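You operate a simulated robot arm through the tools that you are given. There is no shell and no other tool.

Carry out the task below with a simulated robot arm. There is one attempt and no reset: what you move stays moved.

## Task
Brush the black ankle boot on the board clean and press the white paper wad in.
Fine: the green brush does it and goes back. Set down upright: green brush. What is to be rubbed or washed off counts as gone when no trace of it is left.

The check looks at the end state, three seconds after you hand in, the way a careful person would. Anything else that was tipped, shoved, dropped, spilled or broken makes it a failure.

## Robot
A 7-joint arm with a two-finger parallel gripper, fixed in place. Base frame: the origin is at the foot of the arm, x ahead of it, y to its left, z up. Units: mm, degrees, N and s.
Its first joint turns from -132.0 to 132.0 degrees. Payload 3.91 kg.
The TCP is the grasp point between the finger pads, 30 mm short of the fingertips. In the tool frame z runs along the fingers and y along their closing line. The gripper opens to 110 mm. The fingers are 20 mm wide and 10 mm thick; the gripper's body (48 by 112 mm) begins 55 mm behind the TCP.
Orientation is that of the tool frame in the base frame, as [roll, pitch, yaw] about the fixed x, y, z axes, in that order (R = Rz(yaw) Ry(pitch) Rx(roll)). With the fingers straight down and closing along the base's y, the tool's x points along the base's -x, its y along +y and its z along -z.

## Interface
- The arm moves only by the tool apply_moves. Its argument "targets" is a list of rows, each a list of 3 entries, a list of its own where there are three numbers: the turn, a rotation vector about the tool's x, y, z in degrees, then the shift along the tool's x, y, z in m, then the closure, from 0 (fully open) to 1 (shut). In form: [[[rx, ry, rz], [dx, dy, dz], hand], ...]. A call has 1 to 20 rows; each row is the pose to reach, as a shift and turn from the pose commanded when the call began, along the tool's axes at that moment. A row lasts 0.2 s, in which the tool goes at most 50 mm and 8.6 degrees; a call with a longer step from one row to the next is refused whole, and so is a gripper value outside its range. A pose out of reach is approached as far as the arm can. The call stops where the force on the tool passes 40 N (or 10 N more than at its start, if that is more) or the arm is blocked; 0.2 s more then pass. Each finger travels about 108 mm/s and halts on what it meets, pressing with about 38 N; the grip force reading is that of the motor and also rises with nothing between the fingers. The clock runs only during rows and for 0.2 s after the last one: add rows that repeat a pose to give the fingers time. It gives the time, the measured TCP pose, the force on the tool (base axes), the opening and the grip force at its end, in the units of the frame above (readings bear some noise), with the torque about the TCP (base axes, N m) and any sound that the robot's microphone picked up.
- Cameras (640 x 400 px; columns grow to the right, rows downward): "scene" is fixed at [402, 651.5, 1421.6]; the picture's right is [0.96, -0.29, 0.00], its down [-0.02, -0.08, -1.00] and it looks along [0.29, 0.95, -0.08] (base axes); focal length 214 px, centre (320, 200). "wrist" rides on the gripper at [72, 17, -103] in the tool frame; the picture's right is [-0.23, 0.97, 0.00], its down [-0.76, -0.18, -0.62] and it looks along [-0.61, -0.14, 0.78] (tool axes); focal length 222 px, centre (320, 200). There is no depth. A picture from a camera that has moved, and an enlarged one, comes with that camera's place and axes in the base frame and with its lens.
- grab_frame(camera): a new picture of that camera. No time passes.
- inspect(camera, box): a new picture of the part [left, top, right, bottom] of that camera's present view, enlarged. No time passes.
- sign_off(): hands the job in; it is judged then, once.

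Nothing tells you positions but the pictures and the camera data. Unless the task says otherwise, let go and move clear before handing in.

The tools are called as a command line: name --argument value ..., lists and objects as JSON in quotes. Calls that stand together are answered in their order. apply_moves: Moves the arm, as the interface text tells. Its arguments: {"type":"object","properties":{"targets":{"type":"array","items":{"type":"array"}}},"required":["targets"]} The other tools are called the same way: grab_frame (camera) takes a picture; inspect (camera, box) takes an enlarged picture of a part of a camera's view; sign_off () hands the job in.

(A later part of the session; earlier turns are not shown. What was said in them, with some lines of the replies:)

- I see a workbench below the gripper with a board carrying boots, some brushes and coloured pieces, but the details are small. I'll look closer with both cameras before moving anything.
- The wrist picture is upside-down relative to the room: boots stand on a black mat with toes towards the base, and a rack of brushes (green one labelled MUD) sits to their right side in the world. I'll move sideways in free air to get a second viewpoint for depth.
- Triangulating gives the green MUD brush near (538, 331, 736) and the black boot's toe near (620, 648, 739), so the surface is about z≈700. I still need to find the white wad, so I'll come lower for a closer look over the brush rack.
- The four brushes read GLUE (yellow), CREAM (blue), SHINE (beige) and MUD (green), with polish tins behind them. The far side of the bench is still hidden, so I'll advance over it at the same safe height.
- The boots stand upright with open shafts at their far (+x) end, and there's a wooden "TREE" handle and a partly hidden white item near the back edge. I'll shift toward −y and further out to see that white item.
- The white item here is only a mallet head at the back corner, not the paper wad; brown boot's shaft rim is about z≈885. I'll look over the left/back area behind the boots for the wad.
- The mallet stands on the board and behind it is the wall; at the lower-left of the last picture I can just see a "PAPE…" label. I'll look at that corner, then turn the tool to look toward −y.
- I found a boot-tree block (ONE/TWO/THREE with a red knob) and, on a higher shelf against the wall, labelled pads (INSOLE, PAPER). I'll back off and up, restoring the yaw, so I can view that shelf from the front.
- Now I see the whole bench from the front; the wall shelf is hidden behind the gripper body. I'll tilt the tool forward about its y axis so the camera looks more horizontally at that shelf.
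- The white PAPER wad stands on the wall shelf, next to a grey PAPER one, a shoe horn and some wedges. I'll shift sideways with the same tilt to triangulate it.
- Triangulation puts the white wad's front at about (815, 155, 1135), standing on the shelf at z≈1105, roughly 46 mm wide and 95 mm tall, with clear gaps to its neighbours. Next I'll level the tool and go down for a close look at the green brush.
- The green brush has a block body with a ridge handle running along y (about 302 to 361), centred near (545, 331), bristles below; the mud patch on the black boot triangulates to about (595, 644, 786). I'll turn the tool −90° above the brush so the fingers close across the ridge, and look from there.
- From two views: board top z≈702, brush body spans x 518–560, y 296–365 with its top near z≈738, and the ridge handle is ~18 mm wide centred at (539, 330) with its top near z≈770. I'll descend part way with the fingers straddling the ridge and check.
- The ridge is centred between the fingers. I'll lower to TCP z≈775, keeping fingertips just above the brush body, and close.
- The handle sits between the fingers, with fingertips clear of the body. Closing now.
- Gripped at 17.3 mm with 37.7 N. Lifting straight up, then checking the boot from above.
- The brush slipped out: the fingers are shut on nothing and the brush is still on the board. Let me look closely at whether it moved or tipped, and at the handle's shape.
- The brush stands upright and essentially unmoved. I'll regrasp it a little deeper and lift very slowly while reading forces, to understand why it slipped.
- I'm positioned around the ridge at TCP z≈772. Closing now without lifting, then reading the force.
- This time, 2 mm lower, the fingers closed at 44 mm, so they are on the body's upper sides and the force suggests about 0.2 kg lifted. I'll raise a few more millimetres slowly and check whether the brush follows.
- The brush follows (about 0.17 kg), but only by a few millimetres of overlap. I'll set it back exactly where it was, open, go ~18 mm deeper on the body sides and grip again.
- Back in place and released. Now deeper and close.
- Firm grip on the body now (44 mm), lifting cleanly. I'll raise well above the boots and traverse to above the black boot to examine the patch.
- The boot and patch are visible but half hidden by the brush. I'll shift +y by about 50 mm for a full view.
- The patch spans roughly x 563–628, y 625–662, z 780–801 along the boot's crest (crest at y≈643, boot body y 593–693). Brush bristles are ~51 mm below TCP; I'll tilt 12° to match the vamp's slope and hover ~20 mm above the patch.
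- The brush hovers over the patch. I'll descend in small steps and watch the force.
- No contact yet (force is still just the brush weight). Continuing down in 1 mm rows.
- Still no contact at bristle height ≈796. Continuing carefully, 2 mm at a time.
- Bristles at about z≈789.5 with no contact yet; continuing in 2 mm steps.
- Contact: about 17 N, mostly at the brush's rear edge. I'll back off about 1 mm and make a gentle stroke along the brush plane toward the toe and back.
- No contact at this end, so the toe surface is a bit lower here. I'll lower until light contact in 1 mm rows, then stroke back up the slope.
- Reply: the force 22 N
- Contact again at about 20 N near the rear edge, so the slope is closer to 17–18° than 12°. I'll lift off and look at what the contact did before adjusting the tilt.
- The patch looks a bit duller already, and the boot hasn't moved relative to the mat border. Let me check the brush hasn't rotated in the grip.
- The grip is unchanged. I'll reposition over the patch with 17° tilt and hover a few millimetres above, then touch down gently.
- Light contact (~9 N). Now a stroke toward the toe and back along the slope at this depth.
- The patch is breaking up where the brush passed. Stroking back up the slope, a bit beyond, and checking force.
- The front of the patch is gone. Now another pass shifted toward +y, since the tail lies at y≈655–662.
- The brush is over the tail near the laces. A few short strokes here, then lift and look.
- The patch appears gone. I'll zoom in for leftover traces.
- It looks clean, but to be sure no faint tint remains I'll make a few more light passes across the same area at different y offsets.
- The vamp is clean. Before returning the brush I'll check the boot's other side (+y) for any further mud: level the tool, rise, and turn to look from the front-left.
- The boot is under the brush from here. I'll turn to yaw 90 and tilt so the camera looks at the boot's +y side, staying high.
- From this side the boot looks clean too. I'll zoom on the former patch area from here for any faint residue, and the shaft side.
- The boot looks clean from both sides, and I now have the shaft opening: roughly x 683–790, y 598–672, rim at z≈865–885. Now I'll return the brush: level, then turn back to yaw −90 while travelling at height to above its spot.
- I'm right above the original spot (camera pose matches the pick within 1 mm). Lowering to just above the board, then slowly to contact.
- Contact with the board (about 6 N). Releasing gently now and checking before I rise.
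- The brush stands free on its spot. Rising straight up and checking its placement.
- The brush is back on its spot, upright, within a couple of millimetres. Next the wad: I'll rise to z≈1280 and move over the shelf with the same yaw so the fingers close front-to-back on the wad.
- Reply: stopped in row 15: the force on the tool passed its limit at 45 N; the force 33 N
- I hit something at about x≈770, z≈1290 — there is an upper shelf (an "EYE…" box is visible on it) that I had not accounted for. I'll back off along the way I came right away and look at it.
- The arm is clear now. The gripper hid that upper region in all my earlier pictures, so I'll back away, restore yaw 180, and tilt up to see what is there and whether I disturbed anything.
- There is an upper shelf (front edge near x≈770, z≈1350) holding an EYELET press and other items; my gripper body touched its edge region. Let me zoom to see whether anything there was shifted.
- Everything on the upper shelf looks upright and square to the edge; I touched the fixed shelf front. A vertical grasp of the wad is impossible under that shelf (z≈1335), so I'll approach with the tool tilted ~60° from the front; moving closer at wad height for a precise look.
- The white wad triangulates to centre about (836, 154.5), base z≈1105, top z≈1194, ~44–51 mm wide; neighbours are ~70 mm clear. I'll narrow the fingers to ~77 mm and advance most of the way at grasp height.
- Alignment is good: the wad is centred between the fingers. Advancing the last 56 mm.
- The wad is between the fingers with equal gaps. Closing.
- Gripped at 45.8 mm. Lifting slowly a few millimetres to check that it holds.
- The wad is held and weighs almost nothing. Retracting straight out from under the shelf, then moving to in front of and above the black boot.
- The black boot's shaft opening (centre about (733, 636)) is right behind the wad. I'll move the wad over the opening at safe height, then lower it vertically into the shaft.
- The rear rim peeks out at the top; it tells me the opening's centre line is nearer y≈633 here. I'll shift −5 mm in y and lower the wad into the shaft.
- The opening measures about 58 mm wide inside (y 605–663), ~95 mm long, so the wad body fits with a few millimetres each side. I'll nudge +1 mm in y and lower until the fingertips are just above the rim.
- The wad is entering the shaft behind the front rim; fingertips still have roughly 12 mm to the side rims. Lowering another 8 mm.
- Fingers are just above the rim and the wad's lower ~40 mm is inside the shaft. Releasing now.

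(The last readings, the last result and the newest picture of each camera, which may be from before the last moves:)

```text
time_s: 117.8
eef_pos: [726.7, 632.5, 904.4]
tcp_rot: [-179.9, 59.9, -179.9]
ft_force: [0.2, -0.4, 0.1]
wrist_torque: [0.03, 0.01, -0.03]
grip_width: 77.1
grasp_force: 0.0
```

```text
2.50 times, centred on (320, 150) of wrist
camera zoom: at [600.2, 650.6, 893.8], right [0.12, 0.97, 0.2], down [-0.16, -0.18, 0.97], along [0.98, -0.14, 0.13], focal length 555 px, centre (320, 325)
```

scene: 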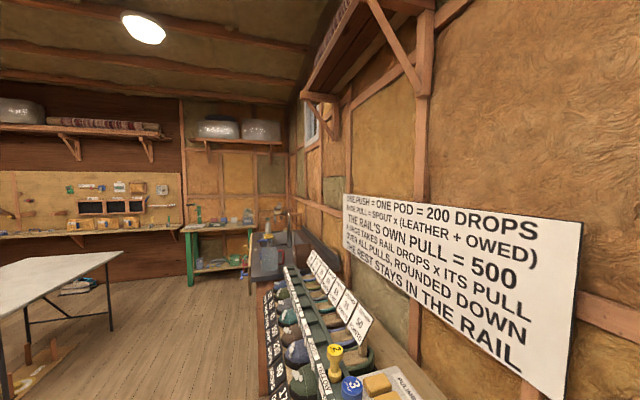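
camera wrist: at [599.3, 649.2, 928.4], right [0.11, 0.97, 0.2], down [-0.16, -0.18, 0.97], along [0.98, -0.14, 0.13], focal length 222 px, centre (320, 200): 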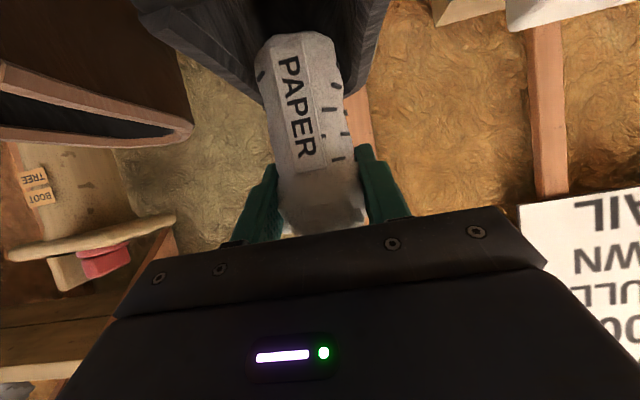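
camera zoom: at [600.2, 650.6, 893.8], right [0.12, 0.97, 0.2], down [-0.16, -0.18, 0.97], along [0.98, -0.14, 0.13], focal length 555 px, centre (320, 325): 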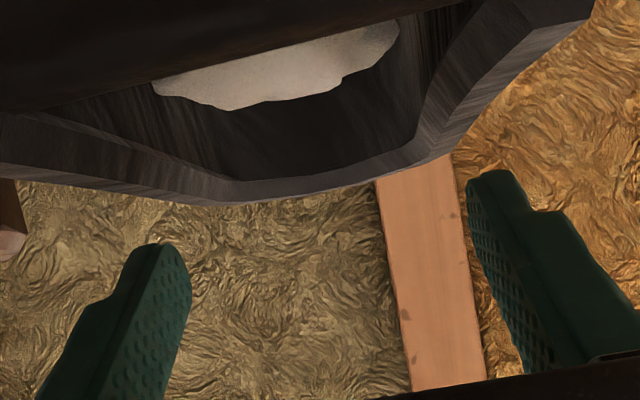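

The wad dropped into the shaft upright, its top now below the rim. I'll withdraw backwards, level the tool and look in from above.

apply_moves --targets '[[[0, 0, 0], [0, 0, -0.02], 0.3], [[0, 0, 0], [0, 0, -0.06], 0.3], [[0, 0, 0], [0, 0, -0.1], 0.3], [[0, 0, 0], [0, 0, -0.1], 0.3]]'

apply_moves --targets '[[[0, 0, 0], [-0.03, 0, -0.015], 0.3], [[0, 8, 0], [-0.06, 0, -0.03], 0.3], [[0, 16, 0], [-0.09, 0, -0.045], 0.3], [[0, 24, 0], [-0.114, 0, -0.0544], 0.3], [[0, 32, 0], [-0.114, 0, -0.0544], 0.3], [[0, 40, 0], [-0.114, 0, -0.0544], 0.3], [[0, 48, 0], [-0.114, 0, -0.0544], 0.3], [[0, 56, 0], [-0.114, 0, -0.0544], 0.3], [[0, 60, 0], [-0.114, 0, -0.0544], 0.3], [[0, 60, 0], [-0.114, 0, -0.0544], 0.3]]'

grab_frame --camera "wrist"

inspect --camera "wrist" --box '[260, 80, 400, 200]'

```text
time_s: 118.8
eef_pos: [641.5, 632.6, 953.6]
tcp_rot: [-179.9, 59.9, -179.9]
ft_force: [-0.3, -0.1, 0.5]
wrist_torque: [0.01, -0.02, -0.01]
grip_width: 77.0
grasp_force: 0.2
```

```text
time_s: 121.0
eef_pos: [650.9, 633.6, 1082.0]
tcp_rot: [-179.8, 0.0, 179.9]
ft_force: [-0.2, 0.2, -0.9]
wrist_torque: [-0.03, 0.04, -0.05]
grip_width: 77.0
grasp_force: 0.0
```

```text
taken
camera wrist: at [577.0, 651.1, 1185.1], right [0.23, 0.97, 0.0], down [0.76, -0.18, 0.62], along [0.6, -0.14, -0.78], focal length 222 px, centre (320, 200)
```

wrist: 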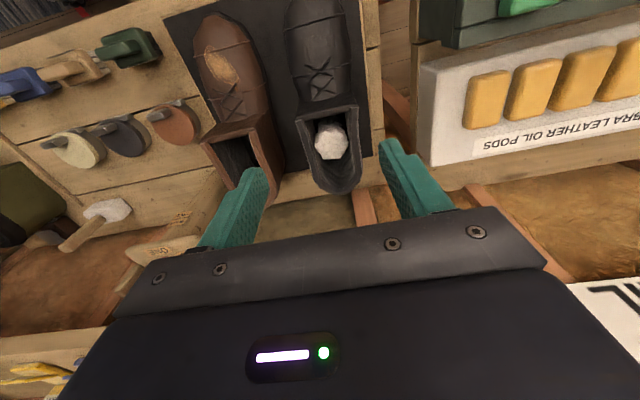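

```text
3.33 times, centred on (330, 140) of wrist
camera zoom: at [577.0, 651.1, 1185.1], right [0.23, 0.97, 0.0], down [0.76, -0.18, 0.62], along [0.6, -0.14, -0.78], focal length 740 px, centre (287, 400)
```

zoom: 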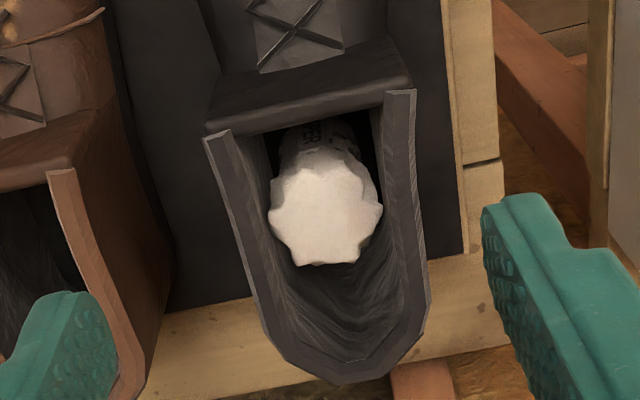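

The wad stands in the shaft with its top just under the rim. I'll close the fingers, go over it vertically and press it down gently with the fingertips.

apply_moves --targets '[[[0, 0, 0], [-0.03, 0, 0], 0.6], [[0, 0, 0], [-0.06, 0, 0], 1], [[0, 0, 0], [-0.08, 0, 0.02], 1], [[0, 0, 0], [-0.08, 0, 0.06], 1], [[0, 0, 0], [-0.08, 0, 0.1], 1], [[0, 0, 0], [-0.08, 0, 0.14], 1], [[0, 0, 0], [-0.08, 0, 0.16], 1], [[0, 0, 0], [-0.08, 0, 0.16], 1]]'

grab_frame --camera "wrist"

inspect --camera "wrist" --box '[240, 80, 400, 220]'

```text
time_s: 122.8
eef_pos: [730.8, 633.2, 919.3]
tcp_rot: [-179.8, -0.2, 179.9]
ft_force: [1.0, 0.4, -0.3]
wrist_torque: [0.04, -0.01, 0.03]
grip_width: 0.0
grasp_force: 37.5
```

```text
taken
camera wrist: at [656.7, 650.5, 1024.3], right [0.23, 0.97, 0.0], down [0.76, -0.18, 0.62], along [0.61, -0.14, -0.78], focal length 222 px, centre (320, 200)
```

wrist: 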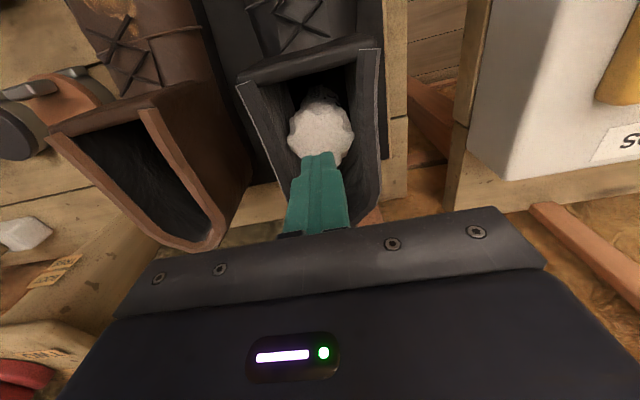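

```text
2.86 times, centred on (320, 150) of wrist
camera zoom: at [656.7, 650.5, 1024.3], right [0.23, 0.97, 0.0], down [0.76, -0.18, 0.62], along [0.61, -0.14, -0.78], focal length 635 px, centre (320, 343)
```

zoom: 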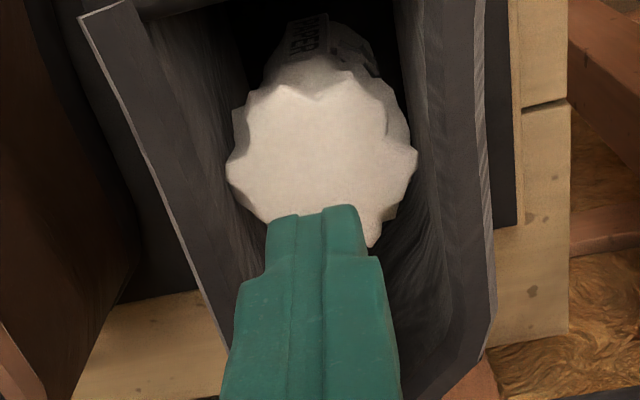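

The wad's top is at about z≈860 centred near (722, 636). I'll centre the fingertips over it and descend until contact.

apply_moves --targets '[[[0, 0, 0], [0.007, 0.002, 0], 1], [[0, 0, 0], [0.007, 0.002, 0.008], 1], [[0, 0, 0], [0.007, 0.002, 0.016], 1], [[0, 0, 0], [0.007, 0.002, 0.022], 1], [[0, 0, 0], [0.007, 0.002, 0.022], 1]]'

inspect --camera "wrist" --box '[240, 80, 400, 220]'

```text
time_s: 124.0
eef_pos: [722.7, 635.6, 898.5]
tcp_rot: [-179.9, -0.1, 179.9]
ft_force: [0.2, 0.1, -0.7]
wrist_torque: [0.0, -0.02, 0.01]
grip_width: 0.0
grasp_force: 37.3
```

```text
2.86 times, centred on (320, 150) of wrist
camera zoom: at [649.1, 652.6, 1002.8], right [0.23, 0.97, 0.0], down [0.76, -0.18, 0.62], along [0.61, -0.14, -0.78], focal length 635 px, centre (320, 343)
```

zoom: 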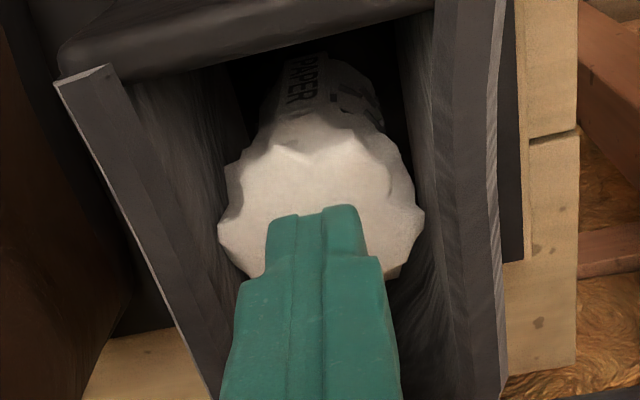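

apply_moves --targets '[[[0, 0, 0], [0, 0, 0.002], 1], [[0, 0, 0], [0, 0, 0.004], 1], [[0, 0, 0], [0, 0, 0.006], 1], [[0, 0, 0], [0, 0, 0.006], 1]]'

apply_moves --targets '[[[0, 0, 0], [0, 0, 0.002], 1], [[0, 0, 0], [0, 0, 0.004], 1], [[0, 0, 0], [0, 0, 0.004], 1]]'

```text
time_s: 125.0
eef_pos: [723.1, 636.6, 892.6]
tcp_rot: [-179.9, -0.1, 180.0]
ft_force: [0.5, -0.4, 0.1]
wrist_torque: [-0.02, -0.01, 0.04]
grip_width: 0.2
grasp_force: 37.9
```

```text
time_s: 125.8
eef_pos: [723.5, 635.6, 889.2]
tcp_rot: [-179.9, -0.1, 179.8]
ft_force: [0.2, 0.5, -0.1]
wrist_torque: [-0.03, -0.02, -0.05]
grip_width: 0.1
grasp_force: 38.4
```

No contact yet with tips at about z≈859. Continuing down in small steps.

apply_moves --targets '[[[0, 0, 0], [0, 0, 0.002], 1], [[0, 0, 0], [0, 0, 0.004], 1], [[0, 0, 0], [0, 0, 0.006], 1], [[0, 0, 0], [0, 0, 0.006], 1]]'

inspect --camera "wrist" --box '[240, 80, 400, 220]'

```text
time_s: 126.8
eef_pos: [724.7, 634.5, 882.3]
tcp_rot: [-179.9, -0.1, 179.9]
ft_force: [0.4, 0.1, -0.2]
wrist_torque: [0.01, -0.01, 0.02]
grip_width: 0.0
grasp_force: 38.1
```

```text
2.86 times, centred on (320, 150) of wrist
camera zoom: at [650.2, 653.0, 986.8], right [0.23, 0.97, 0.0], down [0.76, -0.18, 0.62], along [0.61, -0.14, -0.78], focal length 635 px, centre (320, 343)
```

zoom: 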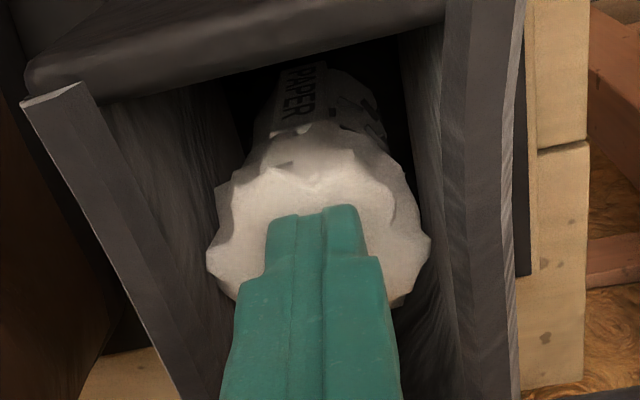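

apply_moves --targets '[[[0, 0, 0], [0, 0, 0.0015], 1], [[0, 0, 0], [0, 0, 0.003], 1], [[0, 0, 0], [0, 0, 0.0045], 1], [[0, 0, 0], [0, 0, 0.0045], 1]]'

apply_moves --targets '[[[0, 0, 0], [0, 0, 0.0015], 1], [[0, 0, 0], [0, 0, 0.003], 1], [[0, 0, 0], [0, 0, 0.003], 1]]'

```text
time_s: 127.8
eef_pos: [724.9, 635.2, 881.8]
tcp_rot: [180.0, 0.0, 180.0]
ft_force: [-2.4, 1.6, 27.9]
wrist_torque: [0.05, 0.08, 0.03]
grip_width: 0.1
grasp_force: 37.7
```

```text
time_s: 128.3
eef_pos: [725.3, 635.7, 881.4]
tcp_rot: [179.9, 0.1, -180.0]
ft_force: [-2.4, -2.0, 12.0]
wrist_torque: [-0.02, 0.1, 0.01]
grip_width: 0.0
grasp_force: 37.6
stopped in row 2: the force on the tool passed its limit at 43 N (the readings are from after the stop); the commanded pose is now the measured one
```

The fingertips met the wad at z≈851 and the force rose to 43 N, so it resists firmly. I'll lift and look at how it sits now.

apply_moves --targets '[[[0, 0, 0], [0, 0, -0.01], 1], [[0, 0, 0], [0, 0, -0.04], 1], [[0, 0, 0], [0, 0, -0.08], 1], [[0, 0, 0], [0.03, 0, -0.12], 1], [[0, 0, 0], [0.05, 0, -0.15], 1], [[0, 0, 0], [0.05, 0, -0.15], 1]]'

grab_frame --camera "wrist"

inspect --camera "wrist" --box '[250, 50, 390, 170]'

```text
time_s: 129.7
eef_pos: [673.7, 635.3, 1031.7]
tcp_rot: [180.0, 0.1, 180.0]
ft_force: [-0.1, 0.3, 0.5]
wrist_torque: [-0.03, -0.04, -0.01]
grip_width: 0.0
grasp_force: 37.7
```

```text
taken
camera wrist: at [599.9, 652.2, 1135.3], right [0.23, 0.97, 0.0], down [0.76, -0.18, 0.62], along [0.61, -0.14, -0.78], focal length 222 px, centre (320, 200)
```

wrist: 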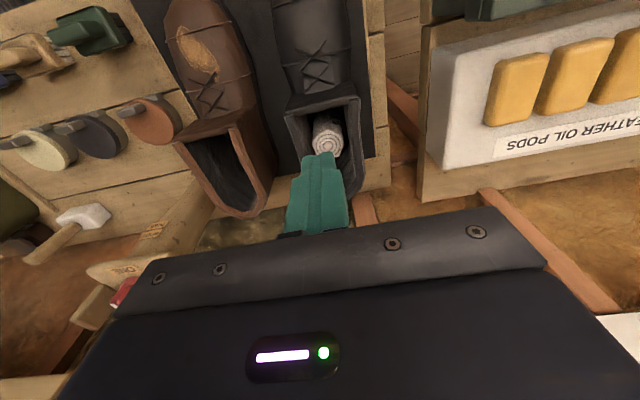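

```text
3.33 times, centred on (320, 110) of wrist
camera zoom: at [599.9, 652.2, 1135.3], right [0.23, 0.97, 0.0], down [0.76, -0.18, 0.62], along [0.61, -0.14, -0.78], focal length 740 px, centre (320, 500)
```

zoom: 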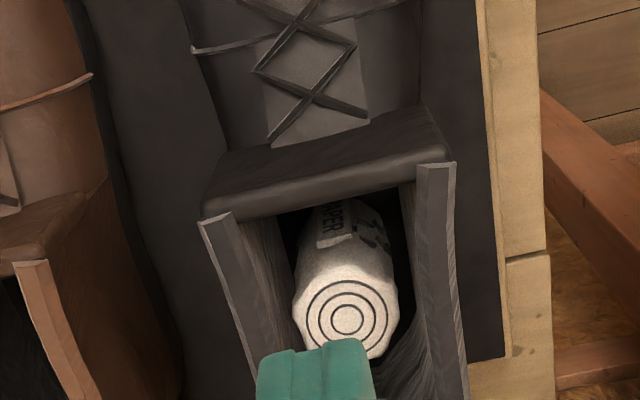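

The wad has changed: it is now compacted, showing concentric rings on top, and sits lower in the shaft. I'll move back for an unobstructed view.

apply_moves --targets '[[[0, 0, 0], [0.03, 0, -0.02], 0.6], [[0, 0, 0], [0.06, 0, -0.04], 0.2], [[0, 0, 0], [0.06, 0, -0.04], 0]]'

inspect --camera "wrist" --box '[260, 60, 400, 200]'

grab_frame --camera "wrist"

```text
time_s: 130.5
eef_pos: [612.4, 635.0, 1069.7]
tcp_rot: [-180.0, -0.1, 180.0]
ft_force: [0.8, 0.5, -0.5]
wrist_torque: [-0.02, -0.03, -0.02]
grip_width: 110.0
grasp_force: 0.0
```

```text
2.86 times, centred on (330, 130) of wrist
camera zoom: at [540.0, 652.1, 1173.6], right [0.23, 0.97, 0.0], down [0.76, -0.18, 0.62], along [0.61, -0.14, -0.78], focal length 635 px, centre (291, 400)
```

zoom: 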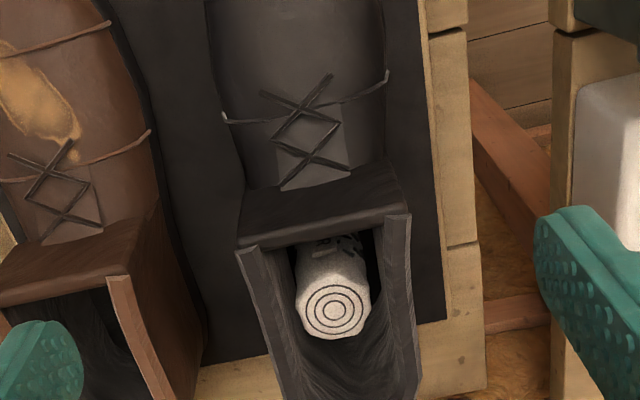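

```text
taken
camera wrist: at [540.0, 652.1, 1173.6], right [0.23, 0.97, 0.0], down [0.76, -0.18, 0.62], along [0.61, -0.14, -0.78], focal length 222 px, centre (320, 200)
```

wrist: 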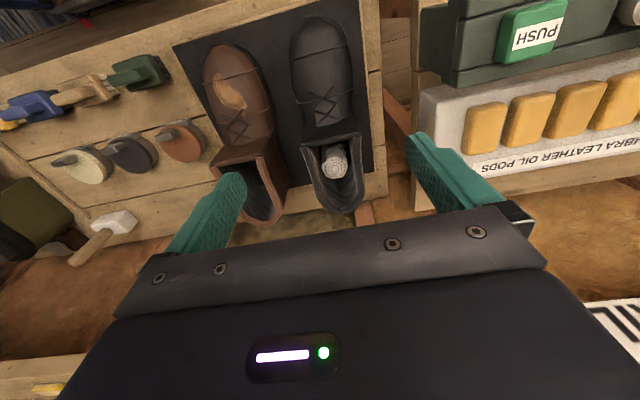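

The wad is compacted and sits inside the shaft; the boot's rim corners are where they were before. Let me take a close look at the vamp for any trace from this angle and re-check the rest of the scene.

inspect --camera "wrist" --box '[275, 5, 375, 85]'

inspect --camera "wrist" --box '[290, 120, 380, 220]'

inspect --camera "wrist" --box '[0, 20, 240, 220]'

```text
5.00 times, centred on (325, 45) of wrist
camera zoom: at [540.0, 652.1, 1173.6], right [0.23, 0.97, 0.0], down [0.76, -0.18, 0.62], along [0.61, -0.14, -0.78], focal length 1111 px, centre (295, 975)
```

zoom: 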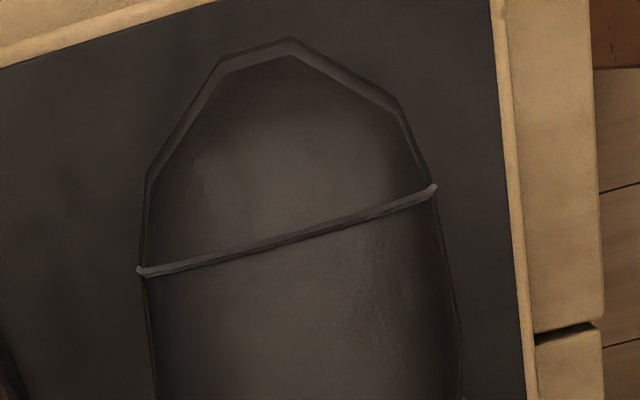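

```text
4.00 times, centred on (335, 170) of wrist
camera zoom: at [540.0, 652.1, 1173.6], right [0.23, 0.97, 0.0], down [0.76, -0.18, 0.62], along [0.61, -0.14, -0.78], focal length 888 px, centre (260, 320)
```

zoom: 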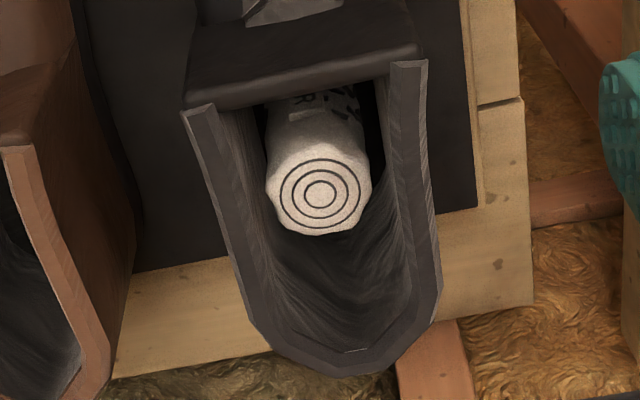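

```text
2.00 times, centred on (120, 120) of wrist
camera zoom: at [540.0, 652.1, 1173.6], right [0.23, 0.97, 0.0], down [0.76, -0.18, 0.62], along [0.61, -0.14, -0.78], focal length 444 px, centre (720, 360)
```

zoom: 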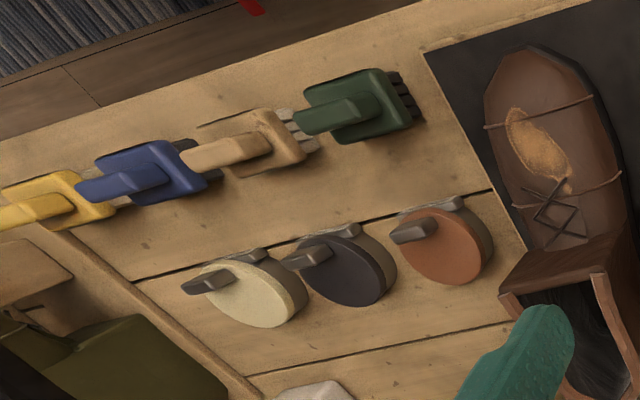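

The board, brushes and tins all look in order. There's a slight mottling on the boot's vamp that I want to rule out as residue, so I'll go closer to it with the empty gripper.

apply_moves --targets '[[[0, 0, 0], [0.02, 0, 0.03], 0], [[0, 0, 0], [0.04, 0, 0.065], 0], [[0, 0, 0], [0.052, 0, 0.1], 0], [[0, 0, 0], [0.052, 0, 0.14], 0], [[0, 0, 0], [0.052, 0, 0.17], 0], [[0, 0, 0], [0.052, 0, 0.17], 0]]'

inspect --camera "wrist" --box '[260, 80, 400, 200]'

inspect --camera "wrist" --box '[310, 120, 380, 170]'

```text
time_s: 131.9
eef_pos: [563.8, 635.3, 899.8]
tcp_rot: [-180.0, 0.0, -179.9]
ft_force: [-0.3, -0.4, 1.1]
wrist_torque: [0.01, -0.04, 0.02]
grip_width: 110.3
grasp_force: 0.1
```

```text
3.33 times, centred on (330, 140) of wrist
camera zoom: at [489.8, 652.1, 1004.1], right [0.23, 0.97, 0.0], down [0.76, -0.18, 0.62], along [0.61, -0.14, -0.78], focal length 740 px, centre (287, 400)
```

zoom: 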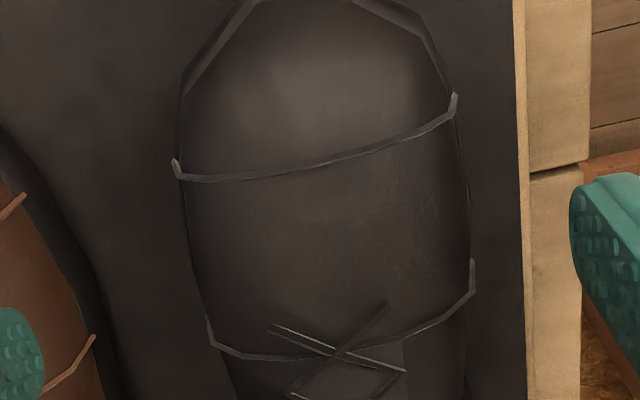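

```text
8.00 times, centred on (345, 145) of wrist
camera zoom: at [489.8, 652.1, 1004.1], right [0.23, 0.97, 0.0], down [0.76, -0.18, 0.62], along [0.61, -0.14, -0.78], focal length 1777 px, centre (120, 640)
```

zoom: 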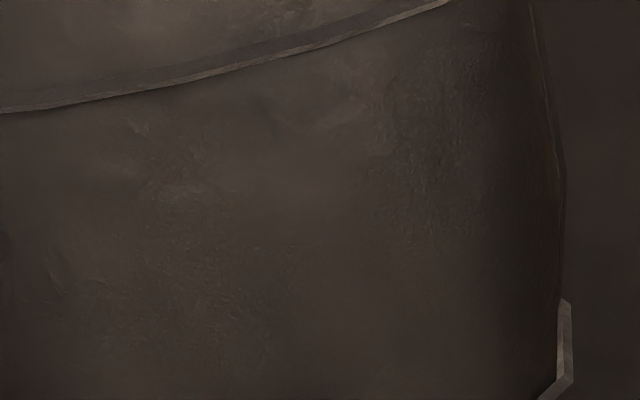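

inspect --camera "wrist" --box '[300, 85, 370, 135]'

inspect --camera "wrist" --box '[295, 130, 365, 180]'

grab_frame --camera "wrist"

```text
8.00 times, centred on (335, 110) of wrist
camera zoom: at [489.8, 652.1, 1004.1], right [0.23, 0.97, 0.0], down [0.76, -0.18, 0.62], along [0.61, -0.14, -0.78], focal length 1777 px, centre (200, 920)
```

zoom: 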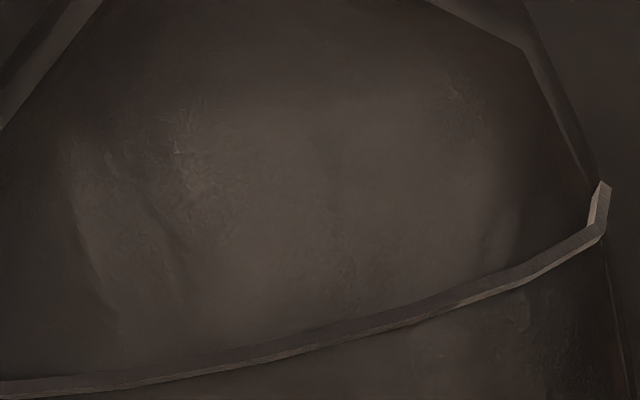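

```text
8.00 times, centred on (330, 155) of wrist
camera zoom: at [489.8, 652.1, 1004.1], right [0.23, 0.97, 0.0], down [0.76, -0.18, 0.62], along [0.61, -0.14, -0.78], focal length 1777 px, centre (240, 560)
```

zoom: 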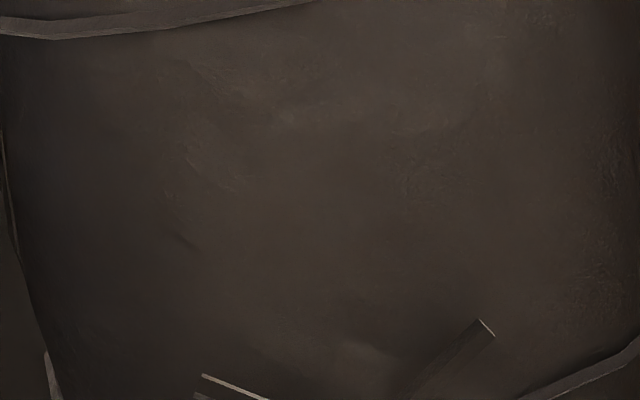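

```text
taken
camera wrist: at [489.8, 652.1, 1004.1], right [0.23, 0.97, 0.0], down [0.76, -0.18, 0.62], along [0.61, -0.14, -0.78], focal length 222 px, centre (320, 200)
```

wrist: 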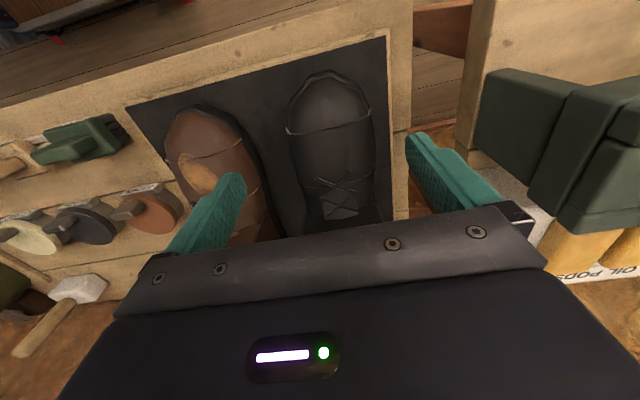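

The leather shows the same fine texture everywhere, including untouched areas, so the mud is gone. To be sure the wad is fully pressed I'll make one more gentle press and note its height.

apply_moves --targets '[[[0, 0, 0], [0, 0, -0.04], 0.4], [[0, 0, 0], [0, 0, -0.08], 0.8], [[0, 0, 0], [0, 0, -0.12], 1], [[0, 0, 0], [-0.04, 0, -0.13], 1], [[0, 0, 0], [-0.08, 0, -0.13], 1], [[0, 0, 0], [-0.12, 0, -0.13], 1], [[0, 0, 0], [-0.15, -0.001, -0.13], 1], [[0, 0, 0], [-0.168, -0.001, -0.13], 1], [[0, 0, 0], [-0.168, -0.001, -0.09], 1], [[0, 0, 0], [-0.168, -0.001, -0.05], 1], [[0, 0, 0], [-0.168, -0.001, -0.02], 1], [[0, 0, 0], [-0.168, -0.001, -0.01], 1], [[0, 0, 0], [-0.168, -0.001, -0.01], 1]]'

inspect --camera "wrist" --box '[240, 60, 400, 220]'

```text
time_s: 134.7
eef_pos: [732.3, 634.8, 909.3]
tcp_rot: [-180.0, 0.1, 180.0]
ft_force: [-0.3, -0.5, 0.2]
wrist_torque: [-0.04, -0.03, -0.01]
grip_width: 0.0
grasp_force: 37.6
```

```text
2.50 times, centred on (320, 140) of wrist
camera zoom: at [657.7, 651.8, 1012.2], right [0.23, 0.97, 0.0], down [0.76, -0.18, 0.62], along [0.61, -0.14, -0.78], focal length 555 px, centre (320, 350)
```

zoom: 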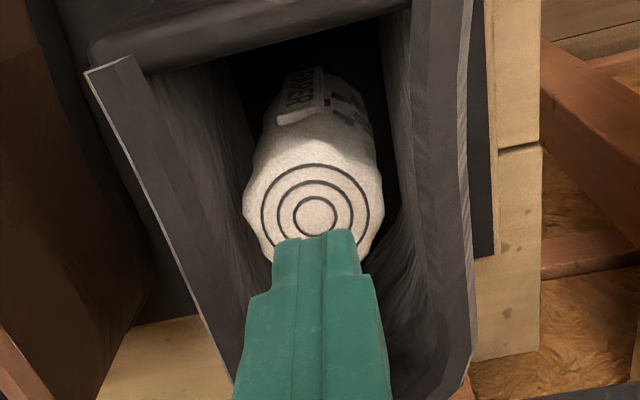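

apply_moves --targets '[[[0, 0, 0], [0.005, -0.0005, 0.008], 1], [[0, 0, 0], [0.005, -0.0005, 0.016], 1], [[0, 0, 0], [0.005, -0.0005, 0.022], 1], [[0, 0, 0], [0.005, -0.0005, 0.022], 1]]'

apply_moves --targets '[[[0, 0, 0], [0, 0, 0.0015], 1], [[0, 0, 0], [0, 0, 0.003], 1], [[0, 0, 0], [0, 0, 0.0045], 1], [[0, 0, 0], [0, 0, 0.0045], 1]]'

```text
time_s: 135.7
eef_pos: [725.7, 635.0, 888.4]
tcp_rot: [179.9, -0.1, 179.9]
ft_force: [-0.8, 0.0, 0.3]
wrist_torque: [0.02, -0.04, 0.01]
grip_width: 0.0
grasp_force: 38.1
```

```text
time_s: 136.7
eef_pos: [725.8, 633.7, 883.2]
tcp_rot: [180.0, 0.1, 180.0]
ft_force: [0.1, 0.7, 0.2]
wrist_torque: [-0.01, 0.0, 0.01]
grip_width: 0.0
grasp_force: 37.7
```

apply_moves --targets '[[[0, 0, 0], [0, 0, 0.0015], 1], [[0, 0, 0], [0, 0, 0.003], 1], [[0, 0, 0], [0, 0, 0.003], 1]]'

apply_moves --targets '[[[0, 0, 0], [0, 0, 0.0015], 1], [[0, 0, 0], [0, 0, 0.003], 1], [[0, 0, 0], [0, 0, 0.003], 1]]'

inspect --camera "wrist" --box '[240, 60, 400, 220]'

```text
time_s: 137.5
eef_pos: [724.8, 635.1, 880.8]
tcp_rot: [179.9, 0.1, 180.0]
ft_force: [-0.3, 0.4, 10.9]
wrist_torque: [0.05, 0.0, -0.02]
grip_width: 0.1
grasp_force: 37.5
```

```text
time_s: 138.3
eef_pos: [725.7, 635.5, 881.1]
tcp_rot: [179.7, 0.2, -180.0]
ft_force: [-2.8, -1.1, 12.9]
wrist_torque: [-0.06, 0.13, -0.03]
grip_width: 0.1
grasp_force: 37.6
stopped in row 3: the force on the tool passed its limit at 42 N (the readings are from after the stop); the commanded pose is now the measured one
```

```text
2.50 times, centred on (320, 140) of wrist
camera zoom: at [651.8, 651.4, 985.2], right [0.23, 0.97, 0.0], down [0.76, -0.18, 0.62], along [0.61, -0.14, -0.78], focal length 555 px, centre (320, 350)
```

zoom: 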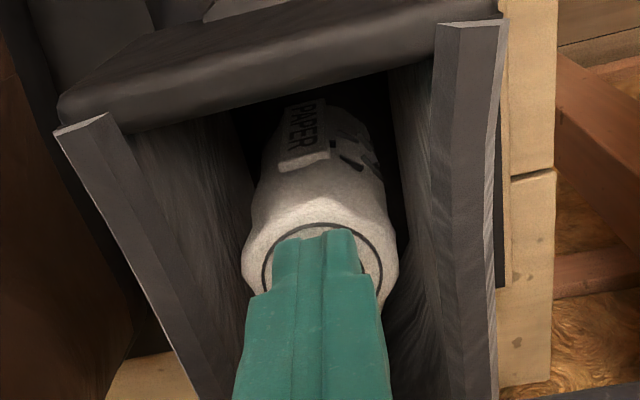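

Same contact height at 42 N: the wad is solidly seated at z≈851, below the rim. I'll rise clear, then take a last look over the shelves from higher up to confirm nothing was disturbed there.

apply_moves --targets '[[[0, 0, 0], [0, 0, -0.01], 1], [[0, 0, 0], [0, 0, -0.04], 1], [[0, 0, 0], [0, 0, -0.08], 1], [[0, 0, 0], [0, 0, -0.12], 1], [[0, 0, 0], [0, 0, -0.16], 1], [[0, 0, 0], [0, 0, -0.19], 0.6], [[0, 0, 0], [0, 0, -0.19], 0]]'

apply_moves --targets '[[[0, 0, 0], [0.023, -0.032, -0.02], 0], [[0, 0, 0], [0.046, -0.064, -0.04], 0], [[0, 0, 0], [0.069, -0.096, -0.06], 0], [[0, 0, 0], [0.092, -0.128, -0.08], 0], [[0, 0, 0], [0.115, -0.16, -0.1], 0], [[0, 0, 0], [0.138, -0.192, -0.12], 0], [[0, 0, 0], [0.161, -0.224, -0.14], 0], [[0, 0, 0], [0.184, -0.256, -0.16], 0], [[0, 0, 0], [0.207, -0.288, -0.18], 0], [[0, 0, 0], [0.23, -0.32, -0.2], 0], [[0, 0, 0], [0.253, -0.352, -0.22], 0], [[0, 0, 0], [0.275, -0.385, -0.24], 0], [[0, 0, 0], [0.275, -0.385, -0.24], 0]]'

grab_frame --camera "wrist"

```text
time_s: 139.9
eef_pos: [726.9, 635.2, 1069.2]
tcp_rot: [179.8, 0.1, 180.0]
ft_force: [-0.9, -0.1, 0.7]
wrist_torque: [-0.02, 0.01, 0.01]
grip_width: 109.9
grasp_force: 0.1
```

```text
time_s: 142.7
eef_pos: [449.8, 247.6, 1307.9]
tcp_rot: [179.9, 0.2, -180.0]
ft_force: [0.1, -1.2, 0.0]
wrist_torque: [0.02, 0.02, 0.01]
grip_width: 110.0
grasp_force: 0.0
```

```text
taken
camera wrist: at [375.3, 264.7, 1412.3], right [0.23, 0.97, 0.0], down [0.76, -0.18, 0.62], along [0.61, -0.14, -0.78], focal length 222 px, centre (320, 200)
```

wrist: 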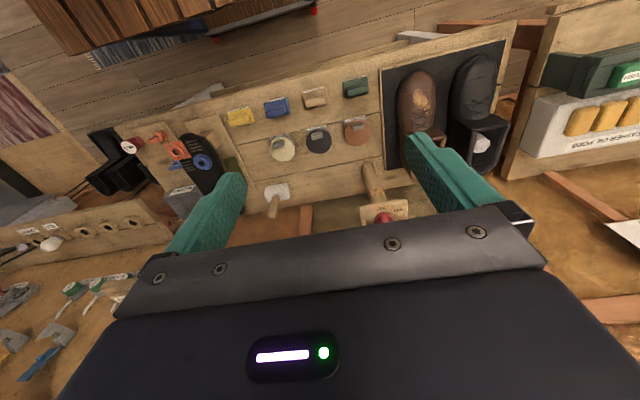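

The bench looks in order: black boot clean with the wad inside, green brush upright in its place. Now a last look at the shelves with the tool tilted and a bit higher.

apply_moves --targets '[[[0, -8, 0], [0, 0, -0.03], 0], [[0, -16, 0], [0, 0, -0.06], 0], [[0, -24, 0], [0, 0, -0.09], 0], [[0, -32, 0], [0, 0, -0.12], 0], [[0, -40, 0], [0, 0, -0.15], 0], [[0, -45, 0], [0, 0, -0.17], 0], [[0, -45, 0], [0, 0, -0.17], 0]]'

grab_frame --camera "wrist"

inspect --camera "wrist" --box '[200, 80, 420, 230]'

```text
time_s: 144.3
eef_pos: [449.6, 247.8, 1478.4]
tcp_rot: [179.7, 45.2, 179.7]
ft_force: [0.7, 0.9, -0.4]
wrist_torque: [0.0, 0.04, -0.01]
grip_width: 110.1
grasp_force: 0.0
```

```text
taken
camera wrist: at [324.2, 265.0, 1500.4], right [0.16, 0.97, 0.16], down [0.09, -0.18, 0.98], along [0.98, -0.14, -0.12], focal length 222 px, centre (320, 200)
```

wrist: 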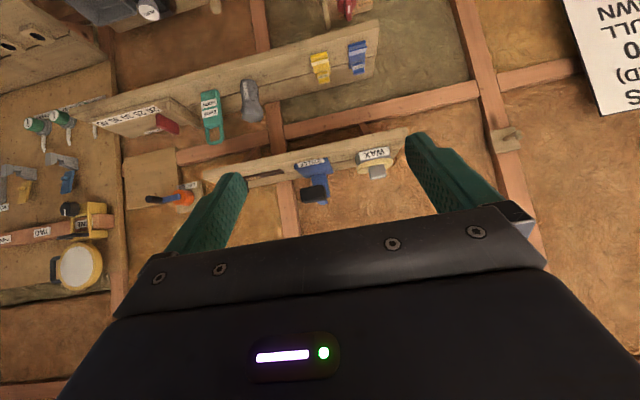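

```text
2.67 times, centred on (310, 155) of wrist
camera zoom: at [324.2, 265.0, 1500.4], right [0.16, 0.97, 0.16], down [0.09, -0.18, 0.98], along [0.98, -0.14, -0.12], focal length 592 px, centre (347, 320)
```

zoom: 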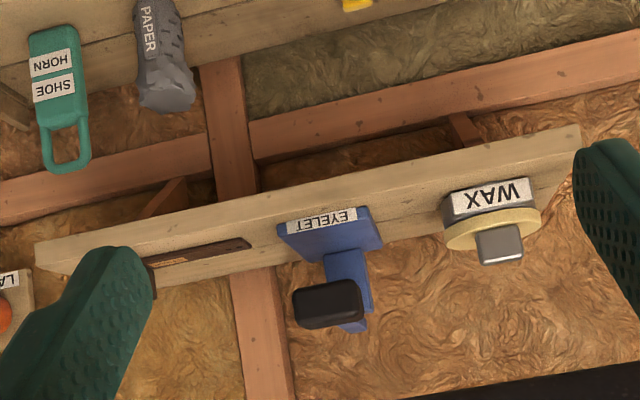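

Both shelves look in order: the EYELET press, WAX, horn, grey paper and insoles are upright and in line with the shelf edges. The black boot is clean with the wad pressed in, the green brush is back upright, and the empty gripper is clear, so I'm handing in.

sign_off

```text
The job is handed in.
```

I brushed the black ankle boot clean, pressed the white paper wad into it and put the green brush back upright. I've handed the job in; no result has come back yet.

- **Boot:** the mud patch came off in several light passes with the green brush. Close-ups from three sides show only the leather's own texture, and the boot stayed where it was.
- **Wad:** I lowered it partway into the boot shaft and let it drop the rest. I then pressed it twice at a little over 40 N. It is now compacted, sits just below the rim and did not move on the second press.
- **Brush:** it stands bristles down within 2–3 mm of its original spot. My first grip on it slipped, but it did not move or tip then.

**One bump:** on the way to the wad the gripper hit the front edge of the upper wall shelf, which I hadn't seen. The arm stopped at 45 N. The items on that shelf looked upright and in line afterwards, but I had no earlier picture to compare with, so I can't rule out a small shift.
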